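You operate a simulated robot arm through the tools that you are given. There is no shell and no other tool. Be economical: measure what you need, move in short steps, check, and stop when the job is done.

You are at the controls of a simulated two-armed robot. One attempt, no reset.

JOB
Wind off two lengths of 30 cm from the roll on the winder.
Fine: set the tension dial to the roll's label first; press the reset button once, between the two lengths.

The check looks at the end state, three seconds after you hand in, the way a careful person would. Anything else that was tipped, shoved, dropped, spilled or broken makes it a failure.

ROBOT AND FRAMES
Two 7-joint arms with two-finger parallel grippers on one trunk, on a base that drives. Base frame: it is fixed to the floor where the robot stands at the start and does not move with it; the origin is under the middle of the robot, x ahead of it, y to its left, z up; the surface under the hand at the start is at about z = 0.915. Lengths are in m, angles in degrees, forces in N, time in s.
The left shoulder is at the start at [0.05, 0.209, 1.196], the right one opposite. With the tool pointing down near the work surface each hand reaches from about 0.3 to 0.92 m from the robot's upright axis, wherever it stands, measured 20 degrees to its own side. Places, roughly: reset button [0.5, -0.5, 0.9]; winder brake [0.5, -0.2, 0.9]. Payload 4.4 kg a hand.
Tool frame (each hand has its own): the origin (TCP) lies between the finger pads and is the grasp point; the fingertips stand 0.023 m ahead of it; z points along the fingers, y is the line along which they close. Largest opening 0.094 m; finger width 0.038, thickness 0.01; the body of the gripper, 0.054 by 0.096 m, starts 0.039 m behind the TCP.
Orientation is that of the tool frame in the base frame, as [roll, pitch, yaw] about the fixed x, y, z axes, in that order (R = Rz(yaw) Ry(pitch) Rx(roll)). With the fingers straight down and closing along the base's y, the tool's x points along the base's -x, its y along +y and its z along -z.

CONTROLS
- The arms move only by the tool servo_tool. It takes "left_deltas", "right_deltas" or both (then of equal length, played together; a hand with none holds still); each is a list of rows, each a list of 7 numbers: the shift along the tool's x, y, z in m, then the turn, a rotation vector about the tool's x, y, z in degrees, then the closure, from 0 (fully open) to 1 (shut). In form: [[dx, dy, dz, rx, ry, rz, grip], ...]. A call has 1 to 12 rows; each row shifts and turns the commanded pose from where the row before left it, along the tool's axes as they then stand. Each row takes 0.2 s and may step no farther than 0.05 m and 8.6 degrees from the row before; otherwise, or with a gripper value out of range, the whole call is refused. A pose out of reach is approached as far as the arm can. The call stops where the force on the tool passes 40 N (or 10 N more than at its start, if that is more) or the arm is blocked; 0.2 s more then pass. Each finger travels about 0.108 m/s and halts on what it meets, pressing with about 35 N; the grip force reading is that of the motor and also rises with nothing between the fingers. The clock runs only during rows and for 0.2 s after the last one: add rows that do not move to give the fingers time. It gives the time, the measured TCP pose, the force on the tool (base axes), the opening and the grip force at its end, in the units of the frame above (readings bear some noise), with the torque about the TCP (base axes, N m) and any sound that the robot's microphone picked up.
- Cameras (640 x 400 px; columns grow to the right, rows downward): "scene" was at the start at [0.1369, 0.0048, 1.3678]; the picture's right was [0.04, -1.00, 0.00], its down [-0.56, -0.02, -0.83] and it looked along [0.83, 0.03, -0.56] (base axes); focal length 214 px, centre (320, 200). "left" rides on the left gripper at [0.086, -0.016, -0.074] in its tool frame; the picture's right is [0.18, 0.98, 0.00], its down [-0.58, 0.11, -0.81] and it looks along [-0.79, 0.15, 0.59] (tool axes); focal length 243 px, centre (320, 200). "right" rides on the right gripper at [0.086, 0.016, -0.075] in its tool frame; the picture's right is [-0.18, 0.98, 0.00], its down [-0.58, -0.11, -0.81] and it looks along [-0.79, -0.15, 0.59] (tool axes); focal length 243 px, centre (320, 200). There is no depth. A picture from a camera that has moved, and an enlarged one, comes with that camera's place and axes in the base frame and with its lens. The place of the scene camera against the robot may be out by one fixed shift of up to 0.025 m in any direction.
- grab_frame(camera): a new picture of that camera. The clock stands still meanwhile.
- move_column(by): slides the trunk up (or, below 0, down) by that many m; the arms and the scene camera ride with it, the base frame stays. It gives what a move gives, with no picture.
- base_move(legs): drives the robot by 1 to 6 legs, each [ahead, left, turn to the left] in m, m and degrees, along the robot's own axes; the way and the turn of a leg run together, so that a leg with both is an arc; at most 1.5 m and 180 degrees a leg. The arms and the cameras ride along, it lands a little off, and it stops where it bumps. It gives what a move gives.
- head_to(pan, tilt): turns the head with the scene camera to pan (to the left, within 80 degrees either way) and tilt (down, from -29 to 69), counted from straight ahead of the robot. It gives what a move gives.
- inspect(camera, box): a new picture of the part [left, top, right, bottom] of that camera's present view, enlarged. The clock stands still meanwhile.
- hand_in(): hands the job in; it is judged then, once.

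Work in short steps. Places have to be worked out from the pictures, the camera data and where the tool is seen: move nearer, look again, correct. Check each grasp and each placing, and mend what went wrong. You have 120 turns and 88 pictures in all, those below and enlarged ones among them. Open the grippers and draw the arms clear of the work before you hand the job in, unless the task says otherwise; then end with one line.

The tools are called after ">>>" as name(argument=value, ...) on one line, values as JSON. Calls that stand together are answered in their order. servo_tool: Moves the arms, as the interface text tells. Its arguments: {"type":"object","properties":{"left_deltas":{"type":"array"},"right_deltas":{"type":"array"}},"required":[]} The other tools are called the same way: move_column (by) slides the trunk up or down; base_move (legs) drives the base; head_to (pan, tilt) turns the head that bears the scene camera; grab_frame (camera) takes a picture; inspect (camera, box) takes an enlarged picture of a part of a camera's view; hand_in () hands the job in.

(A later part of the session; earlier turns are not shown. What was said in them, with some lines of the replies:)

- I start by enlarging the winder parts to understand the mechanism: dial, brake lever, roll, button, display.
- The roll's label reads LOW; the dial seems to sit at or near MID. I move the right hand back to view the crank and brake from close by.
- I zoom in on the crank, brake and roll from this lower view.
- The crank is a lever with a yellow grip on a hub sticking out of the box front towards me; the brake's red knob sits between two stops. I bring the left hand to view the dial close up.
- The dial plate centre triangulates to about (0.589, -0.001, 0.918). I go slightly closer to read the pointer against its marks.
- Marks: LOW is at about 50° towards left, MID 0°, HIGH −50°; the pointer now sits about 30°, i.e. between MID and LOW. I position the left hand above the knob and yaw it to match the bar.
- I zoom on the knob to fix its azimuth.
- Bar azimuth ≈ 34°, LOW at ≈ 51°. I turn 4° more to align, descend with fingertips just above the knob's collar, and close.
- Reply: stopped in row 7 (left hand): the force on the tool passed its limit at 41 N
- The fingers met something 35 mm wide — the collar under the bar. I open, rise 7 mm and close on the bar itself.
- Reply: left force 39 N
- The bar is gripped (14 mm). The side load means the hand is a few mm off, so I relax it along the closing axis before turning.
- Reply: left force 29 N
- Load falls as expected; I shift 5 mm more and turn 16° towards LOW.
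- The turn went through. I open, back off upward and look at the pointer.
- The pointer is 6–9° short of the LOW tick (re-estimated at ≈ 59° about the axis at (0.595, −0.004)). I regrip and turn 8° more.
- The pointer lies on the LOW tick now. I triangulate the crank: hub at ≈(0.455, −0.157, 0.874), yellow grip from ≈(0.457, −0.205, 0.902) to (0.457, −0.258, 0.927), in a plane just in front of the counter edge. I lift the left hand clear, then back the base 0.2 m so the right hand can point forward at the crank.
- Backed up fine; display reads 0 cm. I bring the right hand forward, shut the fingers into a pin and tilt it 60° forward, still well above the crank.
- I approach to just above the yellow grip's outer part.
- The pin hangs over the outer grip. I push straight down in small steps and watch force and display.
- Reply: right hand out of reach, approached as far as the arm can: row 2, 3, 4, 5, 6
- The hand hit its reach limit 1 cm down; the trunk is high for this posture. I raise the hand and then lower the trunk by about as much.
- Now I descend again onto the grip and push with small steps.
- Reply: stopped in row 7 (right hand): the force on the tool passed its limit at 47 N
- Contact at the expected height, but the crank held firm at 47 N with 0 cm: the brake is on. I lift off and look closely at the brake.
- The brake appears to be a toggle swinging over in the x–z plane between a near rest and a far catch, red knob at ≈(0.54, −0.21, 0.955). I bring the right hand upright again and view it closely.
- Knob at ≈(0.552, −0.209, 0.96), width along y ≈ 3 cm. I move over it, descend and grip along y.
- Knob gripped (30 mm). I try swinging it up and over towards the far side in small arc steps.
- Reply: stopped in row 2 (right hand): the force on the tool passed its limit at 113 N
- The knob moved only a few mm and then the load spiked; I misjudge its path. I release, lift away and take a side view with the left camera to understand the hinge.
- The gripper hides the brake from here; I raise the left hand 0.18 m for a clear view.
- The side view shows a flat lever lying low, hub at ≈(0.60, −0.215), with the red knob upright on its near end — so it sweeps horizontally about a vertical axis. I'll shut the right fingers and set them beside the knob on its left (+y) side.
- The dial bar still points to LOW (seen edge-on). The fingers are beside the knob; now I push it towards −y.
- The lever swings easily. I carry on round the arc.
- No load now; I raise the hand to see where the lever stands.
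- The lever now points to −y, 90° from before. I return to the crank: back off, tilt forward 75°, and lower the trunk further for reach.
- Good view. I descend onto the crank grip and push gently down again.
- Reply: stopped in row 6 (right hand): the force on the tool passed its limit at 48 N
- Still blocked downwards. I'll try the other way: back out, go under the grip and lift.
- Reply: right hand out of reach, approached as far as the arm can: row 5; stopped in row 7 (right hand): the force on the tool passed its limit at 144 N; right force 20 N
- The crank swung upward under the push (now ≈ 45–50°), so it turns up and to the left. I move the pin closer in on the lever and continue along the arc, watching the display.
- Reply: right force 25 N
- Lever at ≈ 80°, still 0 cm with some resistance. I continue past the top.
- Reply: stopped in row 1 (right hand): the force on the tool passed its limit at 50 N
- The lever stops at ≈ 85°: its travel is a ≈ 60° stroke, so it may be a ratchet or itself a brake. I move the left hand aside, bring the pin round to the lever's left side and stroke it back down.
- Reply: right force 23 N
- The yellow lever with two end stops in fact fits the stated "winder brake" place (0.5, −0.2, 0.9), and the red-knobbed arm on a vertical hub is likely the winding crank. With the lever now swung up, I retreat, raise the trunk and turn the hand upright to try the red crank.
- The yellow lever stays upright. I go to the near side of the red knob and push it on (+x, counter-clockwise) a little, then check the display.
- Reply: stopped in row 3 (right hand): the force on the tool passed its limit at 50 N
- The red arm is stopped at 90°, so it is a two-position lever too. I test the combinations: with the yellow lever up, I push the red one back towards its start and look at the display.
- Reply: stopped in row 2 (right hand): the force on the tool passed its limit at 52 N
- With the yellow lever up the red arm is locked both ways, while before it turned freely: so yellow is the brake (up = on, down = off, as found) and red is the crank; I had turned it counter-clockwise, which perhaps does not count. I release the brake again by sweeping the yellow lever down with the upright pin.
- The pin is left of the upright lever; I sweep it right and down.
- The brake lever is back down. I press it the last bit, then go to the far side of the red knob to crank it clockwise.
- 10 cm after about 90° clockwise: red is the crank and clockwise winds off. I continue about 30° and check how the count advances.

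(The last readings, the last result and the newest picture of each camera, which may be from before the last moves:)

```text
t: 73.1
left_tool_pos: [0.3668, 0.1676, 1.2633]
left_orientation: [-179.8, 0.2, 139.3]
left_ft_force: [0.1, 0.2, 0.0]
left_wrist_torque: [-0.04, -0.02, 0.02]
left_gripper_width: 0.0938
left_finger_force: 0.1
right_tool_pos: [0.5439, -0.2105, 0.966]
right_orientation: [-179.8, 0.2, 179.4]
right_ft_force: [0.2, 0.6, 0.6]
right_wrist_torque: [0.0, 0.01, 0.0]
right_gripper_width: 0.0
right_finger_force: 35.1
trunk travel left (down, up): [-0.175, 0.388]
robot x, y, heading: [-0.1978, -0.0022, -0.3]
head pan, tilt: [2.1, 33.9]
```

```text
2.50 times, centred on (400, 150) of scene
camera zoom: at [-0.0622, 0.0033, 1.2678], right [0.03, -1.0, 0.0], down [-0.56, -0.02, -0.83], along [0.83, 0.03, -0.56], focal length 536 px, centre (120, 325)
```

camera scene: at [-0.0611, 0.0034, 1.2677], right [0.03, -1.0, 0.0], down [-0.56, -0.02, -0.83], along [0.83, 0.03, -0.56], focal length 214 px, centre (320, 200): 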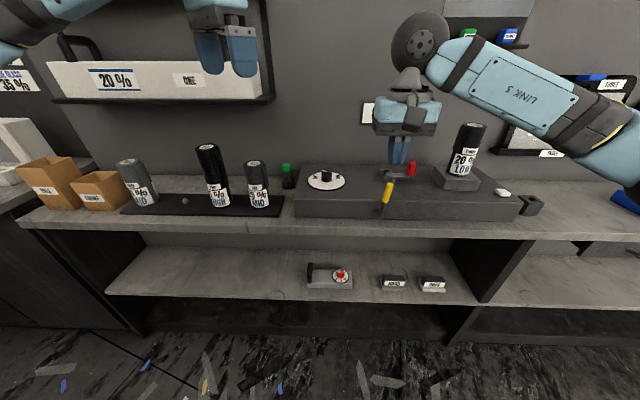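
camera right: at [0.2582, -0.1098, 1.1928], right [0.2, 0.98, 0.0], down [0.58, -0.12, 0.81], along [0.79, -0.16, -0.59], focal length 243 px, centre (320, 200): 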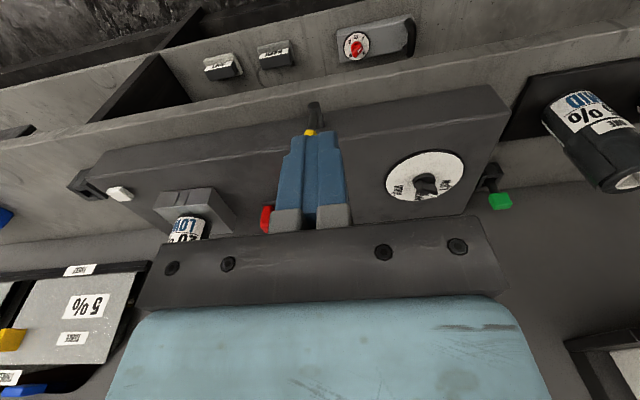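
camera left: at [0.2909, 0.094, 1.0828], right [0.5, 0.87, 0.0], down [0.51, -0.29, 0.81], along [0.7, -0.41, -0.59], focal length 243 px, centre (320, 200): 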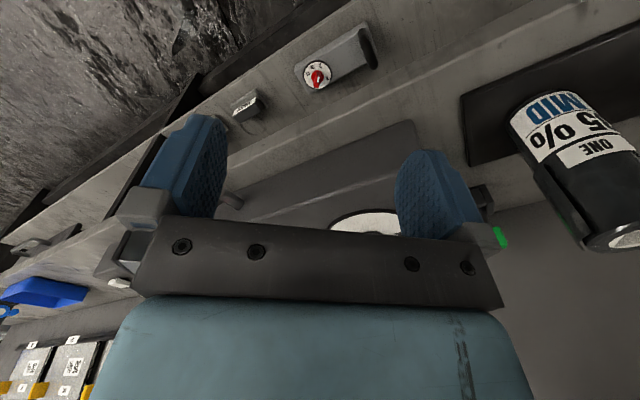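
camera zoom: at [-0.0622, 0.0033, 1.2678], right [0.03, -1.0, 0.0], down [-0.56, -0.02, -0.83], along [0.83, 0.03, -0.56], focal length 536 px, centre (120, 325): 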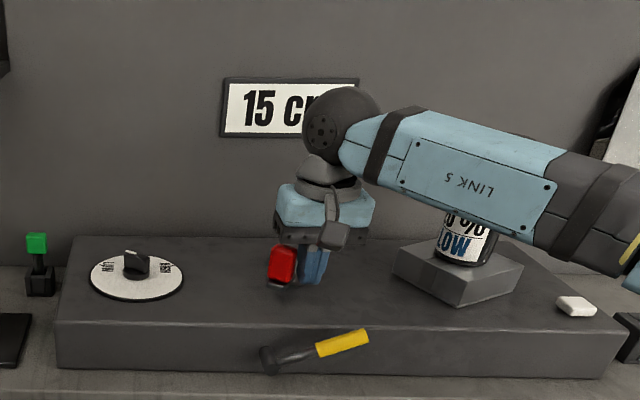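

15 cm: the count steps by 5 cm, roughly every 30–40°. I go on in 15° steps' worth and check.

>>> servo_tool(right_deltas=[[-0.001, 0.0125, 0, 0, 0, 0, 1], [-0.003, 0.0125, 0, 0, 0, 0, 1], [-0.009, 0.011, 0, 0, 0, 0, 1], [-0.009, 0.011, 0, 0, 0, 0, 1], [0, 0, 0, 0, 0, 0, 1]])

>>> inspect(camera="scene", box=[300, 70, 500, 230])

```text
t: 74.3
left_tool_pos: [0.3689, 0.1621, 1.2652]
left_orientation: [-179.9, 0.1, 139.2]
left_ft_force: [0.2, -1.2, -0.3]
left_wrist_torque: [0.05, 0.01, 0.0]
left_gripper_width: 0.0943
left_finger_force: 0.1
right_tool_pos: [0.5679, -0.1694, 0.9659]
right_orientation: [-179.9, 0.1, 178.8]
right_ft_force: [7.3, -28.9, 3.9]
right_wrist_torque: [0.39, -0.01, -0.58]
right_gripper_width: 0.0002
right_finger_force: 35.4
trunk travel left (down, up): [-0.175, 0.388]
robot x, y, heading: [-0.1991, -0.0045, -0.6]
head pan, tilt: [2.1, 33.9]
```

```text
2.50 times, centred on (400, 150) of scene
camera zoom: at [-0.0618, -0.0004, 1.2678], right [0.03, -1.0, 0.0], down [-0.56, -0.01, -0.83], along [0.83, 0.03, -0.56], focal length 536 px, centre (120, 325)
```

zoom: 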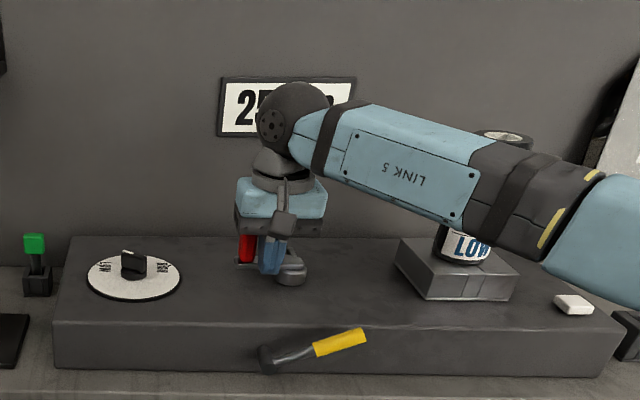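

It reads 2x (25 by the look). The pin presses partly radially, so I ease it back in y and push on in +x a little.

>>> servo_tool(right_deltas=[[-0.002, -0.006, 0, 0, 0, 0, 1], [-0.008, -0.001, 0, 0, 0, 0, 1], [0, 0, 0, 0, 0, 0, 1]])

>>> inspect(camera="scene", box=[360, 90, 440, 170])

```text
t: 75.1
left_tool_pos: [0.3671, 0.1677, 1.2639]
left_orientation: [-179.8, 0.2, 139.4]
left_ft_force: [-0.2, 0.0, -0.3]
left_wrist_torque: [0.0, -0.02, -0.01]
left_gripper_width: 0.0938
left_finger_force: 0.1
right_tool_pos: [0.5765, -0.1669, 0.967]
right_orientation: [-180.0, 0.2, 179.6]
right_ft_force: [-1.7, 2.8, 0.5]
right_wrist_torque: [0.17, 0.09, 0.05]
right_gripper_width: 0.0001
right_finger_force: 35.0
trunk travel left (down, up): [-0.175, 0.388]
robot x, y, heading: [-0.1999, 0.0015, -0.4]
head pan, tilt: [2.1, 33.9]
```

```text
5.00 times, centred on (400, 130) of scene
camera zoom: at [-0.0624, 0.0042, 1.2679], right [0.03, -1.0, 0.0], down [-0.56, -0.02, -0.83], along [0.83, 0.03, -0.56], focal length 1072 px, centre (-80, 550)
```

zoom: 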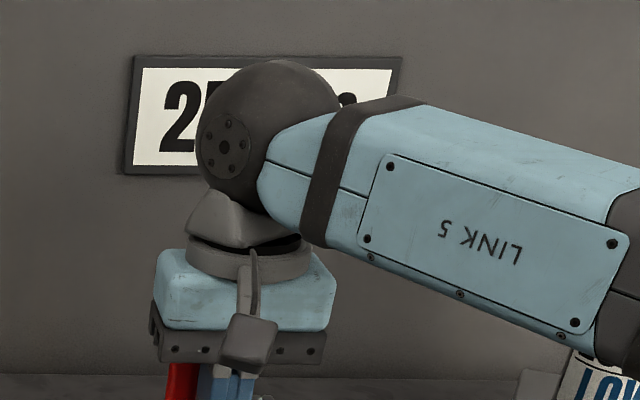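

Display 25 cm. The crank radius seems nearer 0.068 m (hub ≈ (0.615, −0.208)), so my pin slid inside the knob. I reposition it behind the knob and look with the left camera.

>>> servo_tool(right_deltas=[[0.03, -0.002, 0, 0, 0, 0, 1], [0.008, 0.012, 0, 0, 0, 0, 1], [0, 0.014, 0, 0, 0, 0, 1]])

>>> grab_frame(camera="left")

```text
t: 75.9
left_tool_pos: [0.3682, 0.1667, 1.2647]
left_orientation: [-179.8, 0.2, 139.2]
left_ft_force: [-0.8, 0.5, -0.3]
left_wrist_torque: [0.02, 0.0, 0.02]
left_gripper_width: 0.0943
left_finger_force: 0.1
right_tool_pos: [0.5393, -0.1455, 0.9678]
right_orientation: [-179.9, 0.1, 179.2]
right_ft_force: [-1.2, 0.7, 1.2]
right_wrist_torque: [0.03, 0.0, 0.0]
right_gripper_width: 0.0
right_finger_force: 35.0
trunk travel left (down, up): [-0.175, 0.388]
robot x, y, heading: [-0.1989, 0.0004, -0.4]
head pan, tilt: [2.1, 33.9]
```

```text
32 pictures are left
camera left: at [0.2915, 0.2111, 1.3378], right [0.5, 0.87, 0.0], down [0.51, -0.29, 0.81], along [0.7, -0.41, -0.59], focal length 243 px, centre (320, 200)
```

left: 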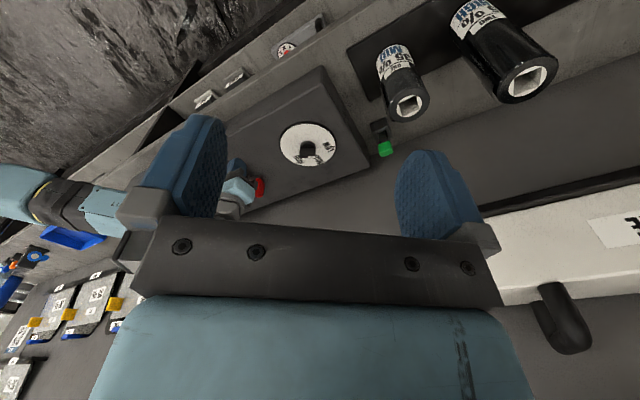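

Knob is near (0.615, −0.15). I push +x carefully.

>>> servo_tool(right_deltas=[[-0.013, 0.001, 0, 0, 0, 0, 1], [-0.013, 0.001, 0, 0, 0, 0, 1], [-0.012, 0, 0, 0, 0, 0, 1], [-0.01, 0, 0, 0, 0, 0, 1], [-0.01, 0, 0, 0, 0, 0, 1], [0, 0, 0, 0, 0, 0, 1]])

>>> inspect(camera="scene", box=[340, 90, 440, 200])

```text
t: 77.3
left_tool_pos: [0.3687, 0.1663, 1.2638]
left_orientation: [-179.8, 0.1, 139.3]
left_ft_force: [-0.2, -0.2, 0.1]
left_wrist_torque: [-0.02, -0.01, -0.01]
left_gripper_width: 0.094
left_finger_force: 0.1
right_tool_pos: [0.5957, -0.1453, 0.9672]
right_orientation: [-179.9, 0.2, 179.4]
right_ft_force: [0.1, 1.6, 1.0]
right_wrist_torque: [0.0, 0.03, 0.04]
right_gripper_width: 0.0
right_finger_force: 35.3
trunk travel left (down, up): [-0.175, 0.388]
robot x, y, heading: [-0.2, -0.0023, -0.0]
head pan, tilt: [2.1, 33.9]
```

```text
3.64 times, centred on (390, 145) of scene
camera zoom: at [-0.0622, 0.0033, 1.2679], right [0.03, -1.0, 0.0], down [-0.56, -0.02, -0.83], along [0.83, 0.03, -0.56], focal length 780 px, centre (66, 400)
```

zoom: 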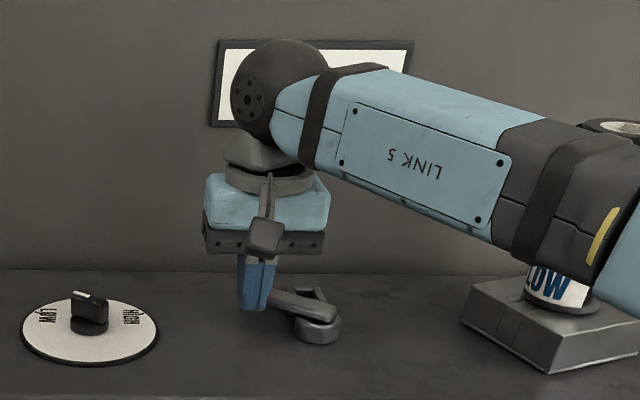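

The arm hides the display; I back off to where it was visible before.

>>> servo_tool(right_deltas=[[0.045, 0, -0.015, 0, 0, 0, 1], [0.045, 0, -0.015, 0, 0, 0, 1], [0.045, 0, -0.01, 0, 0, 0, 1], [0, -0.045, 0, 0, 0, 0, 1], [0, -0.045, 0, 0, 0, 0, 1]])

>>> inspect(camera="scene", box=[300, 70, 500, 230])

```text
t: 78.5
left_tool_pos: [0.3672, 0.1663, 1.265]
left_orientation: [-179.8, 0.3, 139.2]
left_ft_force: [-0.3, 0.2, -0.9]
left_wrist_torque: [0.0, -0.02, 0.01]
left_gripper_width: 0.0942
left_finger_force: 0.1
right_tool_pos: [0.4601, -0.2356, 1.0058]
right_orientation: [-179.9, 0.2, 179.4]
right_ft_force: [0.3, 0.5, -0.7]
right_wrist_torque: [0.01, -0.02, 0.02]
right_gripper_width: 0.0001
right_finger_force: 34.4
trunk travel left (down, up): [-0.175, 0.388]
robot x, y, heading: [-0.1978, -0.0023, -0.3]
head pan, tilt: [2.1, 33.9]
```

```text
2.50 times, centred on (400, 150) of scene
camera zoom: at [-0.0627, 0.0024, 1.2679], right [0.03, -1.0, 0.0], down [-0.56, -0.02, -0.83], along [0.83, 0.03, -0.56], focal length 536 px, centre (120, 325)
```

zoom: 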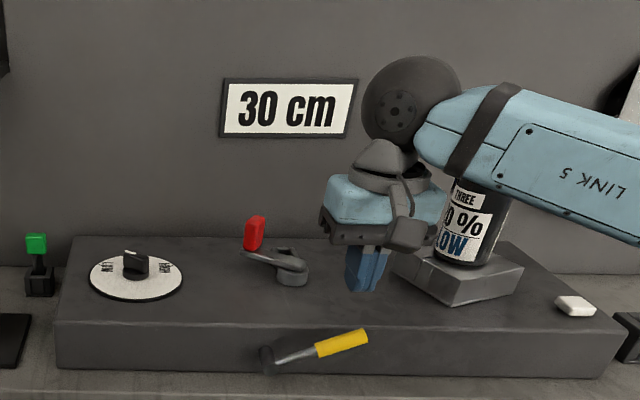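

30 cm reached, and it holds. Next the reset button at ≈(0.52, −0.538); I move the hand over there by the front side, clear of the roll.

>>> servo_tool(right_deltas=[[0.02, 0, -0.045, 0, 0, 0, 1], [0, -0.043, 0, 0, 0, 0, 1], [0, -0.043, 0, 0, 0, 0, 1], [0, -0.043, 0, 0, 0, 0, 1], [0, -0.043, 0, 0, 0, 0, 1], [0, -0.043, 0, 0, 0, 0, 1], [0, -0.043, 0, 0, 0, 0, 1], [0, -0.043, 0, 0, 0, 0, 1]])

>>> grab_frame(camera="right")

```text
t: 80.3
left_tool_pos: [0.3675, 0.1662, 1.2646]
left_orientation: [-179.9, 0.3, 139.2]
left_ft_force: [-0.5, 0.2, 0.1]
left_wrist_torque: [0.01, 0.01, 0.01]
left_gripper_width: 0.094
left_finger_force: 0.2
right_tool_pos: [0.436, -0.5361, 1.052]
right_orientation: [-179.9, 0.1, 179.3]
right_ft_force: [0.6, -0.1, 0.0]
right_wrist_torque: [-0.02, 0.0, -0.02]
right_gripper_width: 0.0
right_finger_force: 35.6
trunk travel left (down, up): [-0.175, 0.388]
robot x, y, heading: [-0.1991, -0.0035, -0.4]
head pan, tilt: [2.1, 33.9]
```

```text
29 pictures are left
camera right: at [0.3507, -0.5172, 1.1264], right [0.2, 0.98, 0.0], down [0.58, -0.11, 0.81], along [0.79, -0.16, -0.59], focal length 243 px, centre (320, 200)
```

right: 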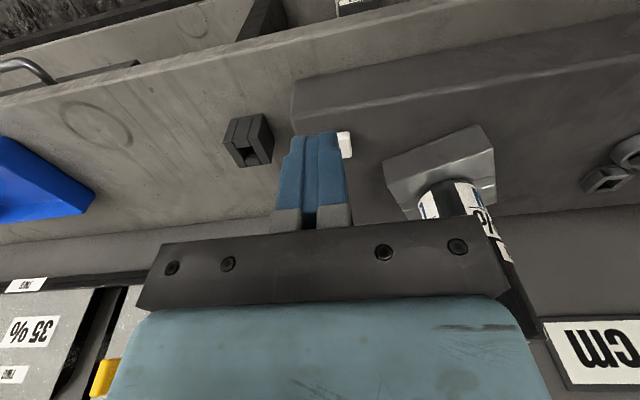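

Button centre ≈(0.53, −0.537). I move above and come down to just over it.

>>> servo_tool(right_deltas=[[-0.047, -0.001, 0, 0, 0, 0, 1], [-0.047, 0, 0, 0, 0, 0, 1], [0, 0, 0.04, 0, 0, 0, 1], [0, 0, 0.037, 0, 0, 0, 1], [0, 0, 0.01, 0, 0, 0, 1]])

>>> inspect(camera="scene", box=[360, 80, 560, 230])

```text
t: 81.5
left_tool_pos: [0.3683, 0.1664, 1.2649]
left_orientation: [-179.8, 0.2, 139.4]
left_ft_force: [-0.3, 0.1, 0.6]
left_wrist_torque: [-0.04, -0.02, -0.01]
left_gripper_width: 0.0941
left_finger_force: 0.1
right_tool_pos: [0.5306, -0.5359, 0.9666]
right_orientation: [-179.9, 0.1, 179.2]
right_ft_force: [0.4, -0.2, 0.1]
right_wrist_torque: [0.02, -0.06, 0.01]
right_gripper_width: 0.0
right_finger_force: 35.0
trunk travel left (down, up): [-0.175, 0.388]
robot x, y, heading: [-0.1978, -0.0028, -0.5]
head pan, tilt: [2.1, 33.9]
```

```text
2.67 times, centred on (460, 155) of scene
camera zoom: at [-0.0623, 0.0032, 1.2679], right [0.03, -1.0, 0.0], down [-0.56, -0.02, -0.83], along [0.83, 0.03, -0.56], focal length 572 px, centre (-53, 320)
```

zoom: 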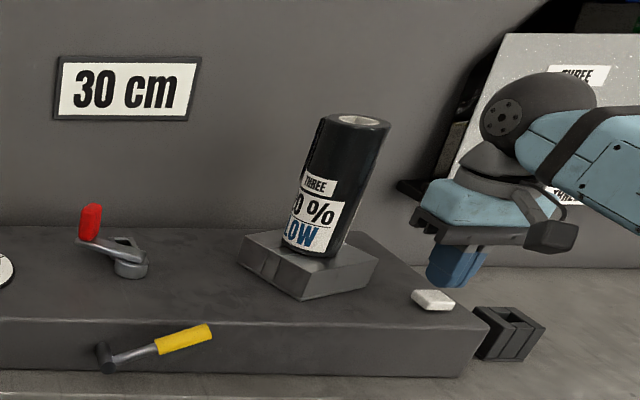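

From the scene view the fingertips seem slightly beyond and right of the button. I check with the wrist camera.

>>> inspect(camera="right", box=[240, 50, 420, 230])

```text
2.22 times, centred on (330, 140) of right
camera zoom: at [0.4453, -0.5186, 1.0396], right [0.2, 0.98, 0.0], down [0.58, -0.11, 0.81], along [0.79, -0.16, -0.59], focal length 539 px, centre (298, 333)
```

zoom: 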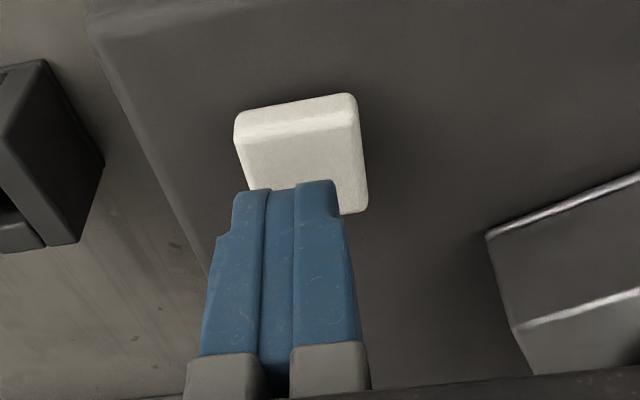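

Button centre ≈(0.515, −0.531). I shift 16 mm back and 6 mm left, then press down in small steps.

>>> servo_tool(right_deltas=[[0.016, 0.006, 0, 0, 0, 0, 1], [0, 0, 0.006, 0, 0, 0, 1], [0, 0, 0.004, 0, 0, 0, 1], [0, 0, 0.003, 0, 0, 0, 1]])

>>> inspect(camera="scene", box=[360, 80, 560, 230])

```text
t: 82.5
left_tool_pos: [0.3672, 0.1672, 1.2645]
left_orientation: [-179.8, 0.2, 139.3]
left_ft_force: [0.2, 0.4, 0.3]
left_wrist_torque: [0.02, 0.0, -0.04]
left_gripper_width: 0.0938
left_finger_force: 0.1
right_tool_pos: [0.5156, -0.5308, 0.9524]
right_orientation: [-179.9, 0.2, 179.3]
right_ft_force: [0.5, -0.5, 0.7]
right_wrist_torque: [0.0, 0.01, -0.01]
right_gripper_width: 0.0001
right_finger_force: 34.9
trunk travel left (down, up): [-0.175, 0.388]
robot x, y, heading: [-0.1981, -0.0045, -0.1]
head pan, tilt: [2.1, 33.9]
```

```text
2.67 times, centred on (460, 155) of scene
camera zoom: at [-0.0621, 0.0033, 1.2678], right [0.03, -1.0, 0.0], down [-0.56, -0.02, -0.83], along [0.83, 0.03, -0.56], focal length 572 px, centre (-53, 320)
```

zoom: 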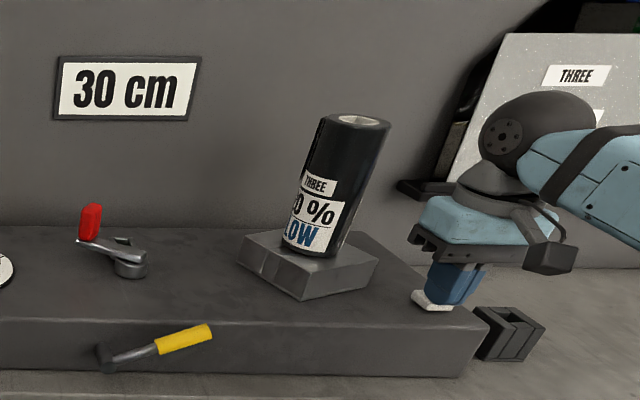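

Now over the button, a touch right; I shift 7 mm left and continue down slowly.

>>> servo_tool(right_deltas=[[0.001, 0.007, 0, 0, 0, 0, 1], [0, 0, 0.002, 0, 0, 0, 1], [0, 0, 0.002, 0, 0, 0, 1], [0, 0, 0.002, 0, 0, 0, 1]])

>>> inspect(camera="scene", box=[360, 80, 560, 230])

```text
t: 83.5
left_tool_pos: [0.3676, 0.1664, 1.2639]
left_orientation: [-180.0, 0.2, 139.3]
left_ft_force: [0.0, -0.6, 0.0]
left_wrist_torque: [-0.03, 0.0, -0.01]
left_gripper_width: 0.0943
left_finger_force: 0.0
right_tool_pos: [0.5152, -0.5236, 0.9477]
right_orientation: [-179.9, 0.2, 179.3]
right_ft_force: [0.6, -0.4, 3.7]
right_wrist_torque: [0.04, -0.03, -0.01]
right_gripper_width: 0.0
right_finger_force: 35.1
trunk travel left (down, up): [-0.175, 0.388]
robot x, y, heading: [-0.2003, -0.001, -0.4]
head pan, tilt: [2.1, 33.9]
heard: click
```

```text
2.67 times, centred on (460, 155) of scene
camera zoom: at [-0.0625, 0.0037, 1.268], right [0.03, -1.0, 0.0], down [-0.56, -0.02, -0.83], along [0.83, 0.03, -0.56], focal length 572 px, centre (-53, 320)
```

zoom: 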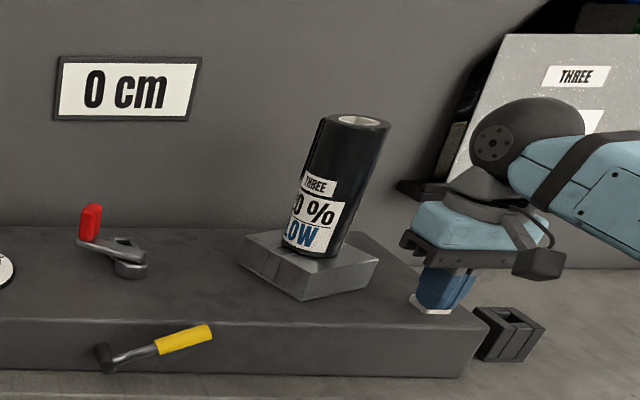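

Click heard, display at 0 cm, one press only. I lift straight off and return towards the crank by the front.

>>> servo_tool(right_deltas=[[0, 0, -0.04, 0, 0, 0, 1], [0.03, 0, -0.03, 0, 0, 0, 1], [0.04, 0, -0.03, 0, 0, 0, 1], [0, 0.043, 0, 0, 0, 0, 1], [0, 0.043, 0, 0, 0, 0, 1], [0, 0.043, 0, 0, 0, 0, 1], [0, 0.043, 0, 0, 0, 0, 1], [0, 0.043, 0, 0, 0, 0, 1], [0, 0.043, 0, 0, 0, 0, 1], [0, 0.043, 0, 0, 0, 0, 1], [0, 0.043, 0, 0, 0, 0, 1], [0, 0.043, 0, 0, 0, 0, 1]])

>>> servo_tool(right_deltas=[[-0.045, 0, 0, 0, 0, 0, 1], [-0.045, 0, 0, 0, 0, 0, 1], [-0.04, 0, 0, 0, 0, 0, 1], [0, 0, 0.04, 0, 0, 0, 1], [0, 0, 0.041, 0, 0, 0, 1]])

>>> inspect(camera="scene", box=[300, 70, 500, 230])

```text
t: 86.1
left_tool_pos: [0.3682, 0.17, 1.2637]
left_orientation: [-179.8, 0.2, 139.3]
left_ft_force: [0.3, 0.5, 0.3]
left_wrist_torque: [-0.05, 0.0, -0.03]
left_gripper_width: 0.0942
left_finger_force: 0.2
right_tool_pos: [0.4484, -0.1343, 1.0458]
right_orientation: [-179.8, 0.2, 179.3]
right_ft_force: [1.1, 0.4, 0.7]
right_wrist_torque: [-0.03, 0.0, 0.02]
right_gripper_width: 0.0
right_finger_force: 35.6
trunk travel left (down, up): [-0.175, 0.388]
robot x, y, heading: [-0.2023, -0.0031, -0.1]
head pan, tilt: [2.1, 33.9]
```

```text
t: 87.3
left_tool_pos: [0.3689, 0.1672, 1.2634]
left_orientation: [-179.7, 0.1, 139.4]
left_ft_force: [0.6, -0.5, -0.4]
left_wrist_torque: [-0.04, 0.05, -0.01]
left_gripper_width: 0.094
left_finger_force: 0.0
right_tool_pos: [0.5793, -0.1356, 0.9649]
right_orientation: [-179.8, 0.1, 179.4]
right_ft_force: [0.4, 0.7, -0.6]
right_wrist_torque: [0.03, 0.03, 0.01]
right_gripper_width: 0.0
right_finger_force: 35.2
trunk travel left (down, up): [-0.175, 0.388]
robot x, y, heading: [-0.1991, 0.0009, -0.5]
head pan, tilt: [2.1, 33.9]
```

```text
2.50 times, centred on (400, 150) of scene
camera zoom: at [-0.0614, 0.0035, 1.2678], right [0.03, -1.0, 0.0], down [-0.56, -0.02, -0.83], along [0.83, 0.03, -0.56], focal length 536 px, centre (120, 325)
```

zoom: 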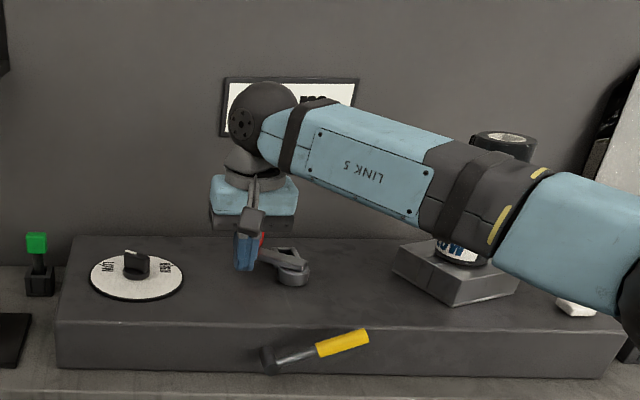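

The pin is right behind the knob. I push it on along the arc to the +x side.

>>> servo_tool(right_deltas=[[-0.01, -0.001, 0, 0, 0, 0, 1], [-0.009, -0.001, 0, 0, 0, 0, 1], [-0.013, -0.004, 0, 0, 0, 0, 1], [-0.013, -0.004, 0, 0, 0, 0, 1], [-0.0125, -0.004, 0, 0, 0, 0, 1], [-0.0085, -0.0113, 0, 0, 0, 0, 1], [-0.008, -0.0113, 0, 0, 0, 0, 1], [-0.008, -0.0113, 0, 0, 0, 0, 1]])

>>> inspect(camera="scene", box=[300, 70, 500, 230])

```text
t: 89.1
left_tool_pos: [0.3681, 0.1666, 1.2645]
left_orientation: [-179.7, 0.3, 139.2]
left_ft_force: [-0.2, -0.4, -0.6]
left_wrist_torque: [-0.01, -0.02, -0.03]
left_gripper_width: 0.0943
left_finger_force: 0.1
right_tool_pos: [0.6598, -0.1862, 0.9654]
right_orientation: [-179.9, 0.1, 179.5]
right_ft_force: [0.2, 2.9, 0.2]
right_wrist_torque: [-0.03, 0.04, -0.02]
right_gripper_width: 0.0
right_finger_force: 35.5
trunk travel left (down, up): [-0.175, 0.388]
robot x, y, heading: [-0.1967, 0.0016, -0.1]
head pan, tilt: [2.1, 33.9]
```

```text
2.50 times, centred on (400, 150) of scene
camera zoom: at [-0.0622, 0.0037, 1.2678], right [0.03, -1.0, 0.0], down [-0.56, -0.02, -0.83], along [0.83, 0.03, -0.56], focal length 536 px, centre (120, 325)
```

zoom: 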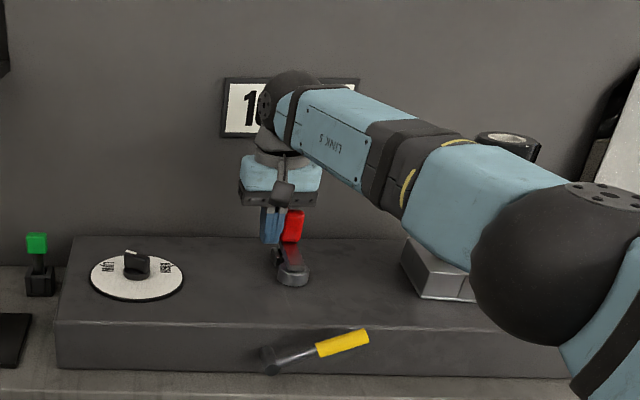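

Display 10 cm, lever pointing away. I go on round the far right quarter.

>>> servo_tool(right_deltas=[[-0.005, -0.013, 0, 0, 0, 0, 1], [-0.005, -0.0135, 0, 0, 0, 0, 1], [0.004, -0.0168, 0, 0, 0, 0, 1], [0.004, -0.0168, 0, 0, 0, 0, 1], [0.0143, -0.012, 0, 0, 0, 0, 1], [0.0143, -0.011, 0, 0, 0, 0, 1]])

>>> inspect(camera="scene", box=[300, 70, 500, 230])

```text
t: 90.5
left_tool_pos: [0.3676, 0.1661, 1.2645]
left_orientation: [-179.9, 0.2, 139.3]
left_ft_force: [0.2, 0.7, -0.3]
left_wrist_torque: [0.03, 0.01, -0.01]
left_gripper_width: 0.0941
left_finger_force: 0.0
right_tool_pos: [0.6285, -0.2703, 0.9652]
right_orientation: [-180.0, 0.1, 179.3]
right_ft_force: [0.3, -0.4, 0.0]
right_wrist_torque: [-0.03, 0.02, 0.0]
right_gripper_width: 0.0
right_finger_force: 34.9
right hand out of reach, approached as far as the arm can: row 2
trunk travel left (down, up): [-0.175, 0.388]
robot x, y, heading: [-0.1973, 0.0017, -0.4]
head pan, tilt: [2.1, 33.9]
```

```text
2.50 times, centred on (400, 150) of scene
camera zoom: at [-0.0622, 0.0026, 1.2679], right [0.03, -1.0, 0.0], down [-0.56, -0.02, -0.83], along [0.83, 0.03, -0.56], focal length 536 px, centre (120, 325)
```

zoom: 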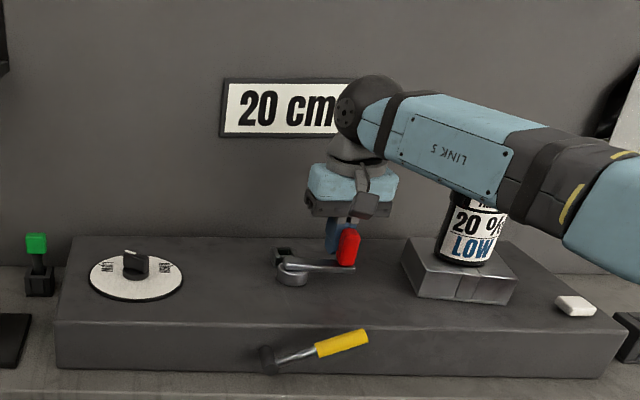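

20 cm with the arm at −y. I need about 65–70° more: first I go to about −150°.

>>> servo_tool(right_deltas=[[0.014, -0.006, 0, 0, 0, 0, 1], [0.0145, -0.006, 0, 0, 0, 0, 1], [0.013, 0.004, 0, 0, 0, 0, 1], [0.013, 0.004, 0, 0, 0, 0, 1], [0.0125, 0.0044, 0, 0, 0, 0, 1], [0, 0, 0, 0, 0, 0, 1]])

>>> inspect(camera="scene", box=[300, 70, 500, 230])

```text
t: 91.9
left_tool_pos: [0.367, 0.1655, 1.2645]
left_orientation: [-179.8, 0.3, 139.3]
left_ft_force: [-0.1, 0.0, 0.3]
left_wrist_torque: [0.01, -0.02, 0.01]
left_gripper_width: 0.094
left_finger_force: 0.1
right_tool_pos: [0.562, -0.2676, 0.9662]
right_orientation: [-179.9, 0.1, 179.3]
right_ft_force: [0.6, 0.0, -0.3]
right_wrist_torque: [0.03, -0.02, 0.04]
right_gripper_width: 0.0
right_finger_force: 34.7
trunk travel left (down, up): [-0.175, 0.388]
robot x, y, heading: [-0.1958, -0.0024, -0.2]
head pan, tilt: [2.1, 33.9]
```

```text
2.50 times, centred on (400, 150) of scene
camera zoom: at [-0.0621, 0.0032, 1.2678], right [0.03, -1.0, 0.0], down [-0.56, -0.02, -0.83], along [0.83, 0.03, -0.56], focal length 536 px, centre (120, 325)
```

zoom: 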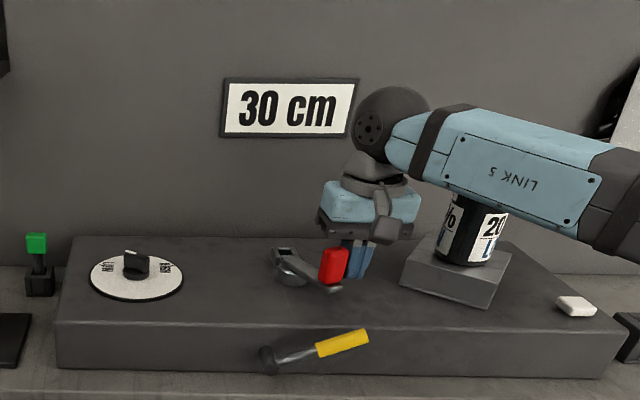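

30 cm on the second length. I lift straight off, withdraw both hands, open the gripper, and verify.

>>> servo_tool(right_deltas=[[0, -0.004, -0.02, 0, 0, 0, 1], [0, 0, -0.045, 0, 0, 0, 1], [0, 0, -0.045, 0, 0, 0, 1], [0, 0, -0.045, 0, 0, 0, 1], [0.045, 0, -0.02, 0, 0, 0, 0.5], [0.045, 0, 0, 0, 0, 0, 0], [0.045, 0, 0, 0, 0, 0, 0], [0.04, -0.02, 0, 0, 0, 0, 0], [0.03, -0.03, 0, 0, 0, 0, 0], [0, -0.04, 0, 0, 0, 0, 0], [0, -0.04, 0, 0, 0, 0, 0]])

>>> grab_frame(camera="scene")

>>> inspect(camera="scene", box=[290, 90, 450, 230])

```text
t: 94.3
left_tool_pos: [0.3678, 0.166, 1.2644]
left_orientation: [-179.9, 0.2, 139.3]
left_ft_force: [-0.7, 0.2, 0.5]
left_wrist_torque: [0.01, -0.01, 0.03]
left_gripper_width: 0.0939
left_finger_force: 0.0
right_tool_pos: [0.354, -0.3991, 1.1387]
right_orientation: [180.0, 0.1, 179.4]
right_ft_force: [-0.8, -0.6, -0.2]
right_wrist_torque: [0.02, 0.0, -0.03]
right_gripper_width: 0.0939
right_finger_force: 0.0
trunk travel left (down, up): [-0.175, 0.388]
robot x, y, heading: [-0.2, 0.0033, -0.5]
head pan, tilt: [2.1, 33.9]
```

```text
20 pictures are left
camera scene: at [-0.0628, 0.0023, 1.268], right [0.03, -1.0, 0.0], down [-0.56, -0.02, -0.83], along [0.83, 0.03, -0.56], focal length 214 px, centre (320, 200)
```

scene: 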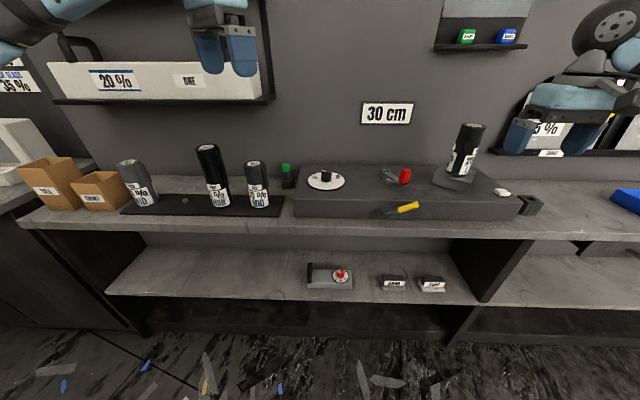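

```text
2.86 times, centred on (370, 160) of scene
camera zoom: at [-0.0628, 0.0023, 1.268], right [0.03, -1.0, 0.0], down [-0.56, -0.02, -0.83], along [0.83, 0.03, -0.56], focal length 613 px, centre (177, 314)
```

zoom: 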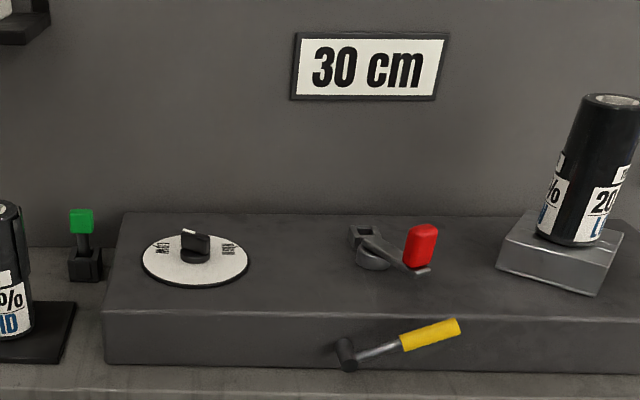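

All is in order: dial on LOW, one reset pressed between, display 30 cm, brake lever as found, both hands open and clear. I hand in.

>>> hand_in()

```text
The job is handed in.
```

I wound off two 30 cm lengths with the tension dial set to LOW, as the roll's label says, and pressed reset once between them. The display went from 30 cm to 0 and back to 30 cm. It counts in 5 cm steps, so each length is only confirmed to that resolution. While finding out which lever did what, I swung the yellow brake lever up and back down, turned the crank backwards by about 90°, and hit the brake lever once with a force spike of about 144 N. The last picture shows the brake lever back down and nothing knocked over.
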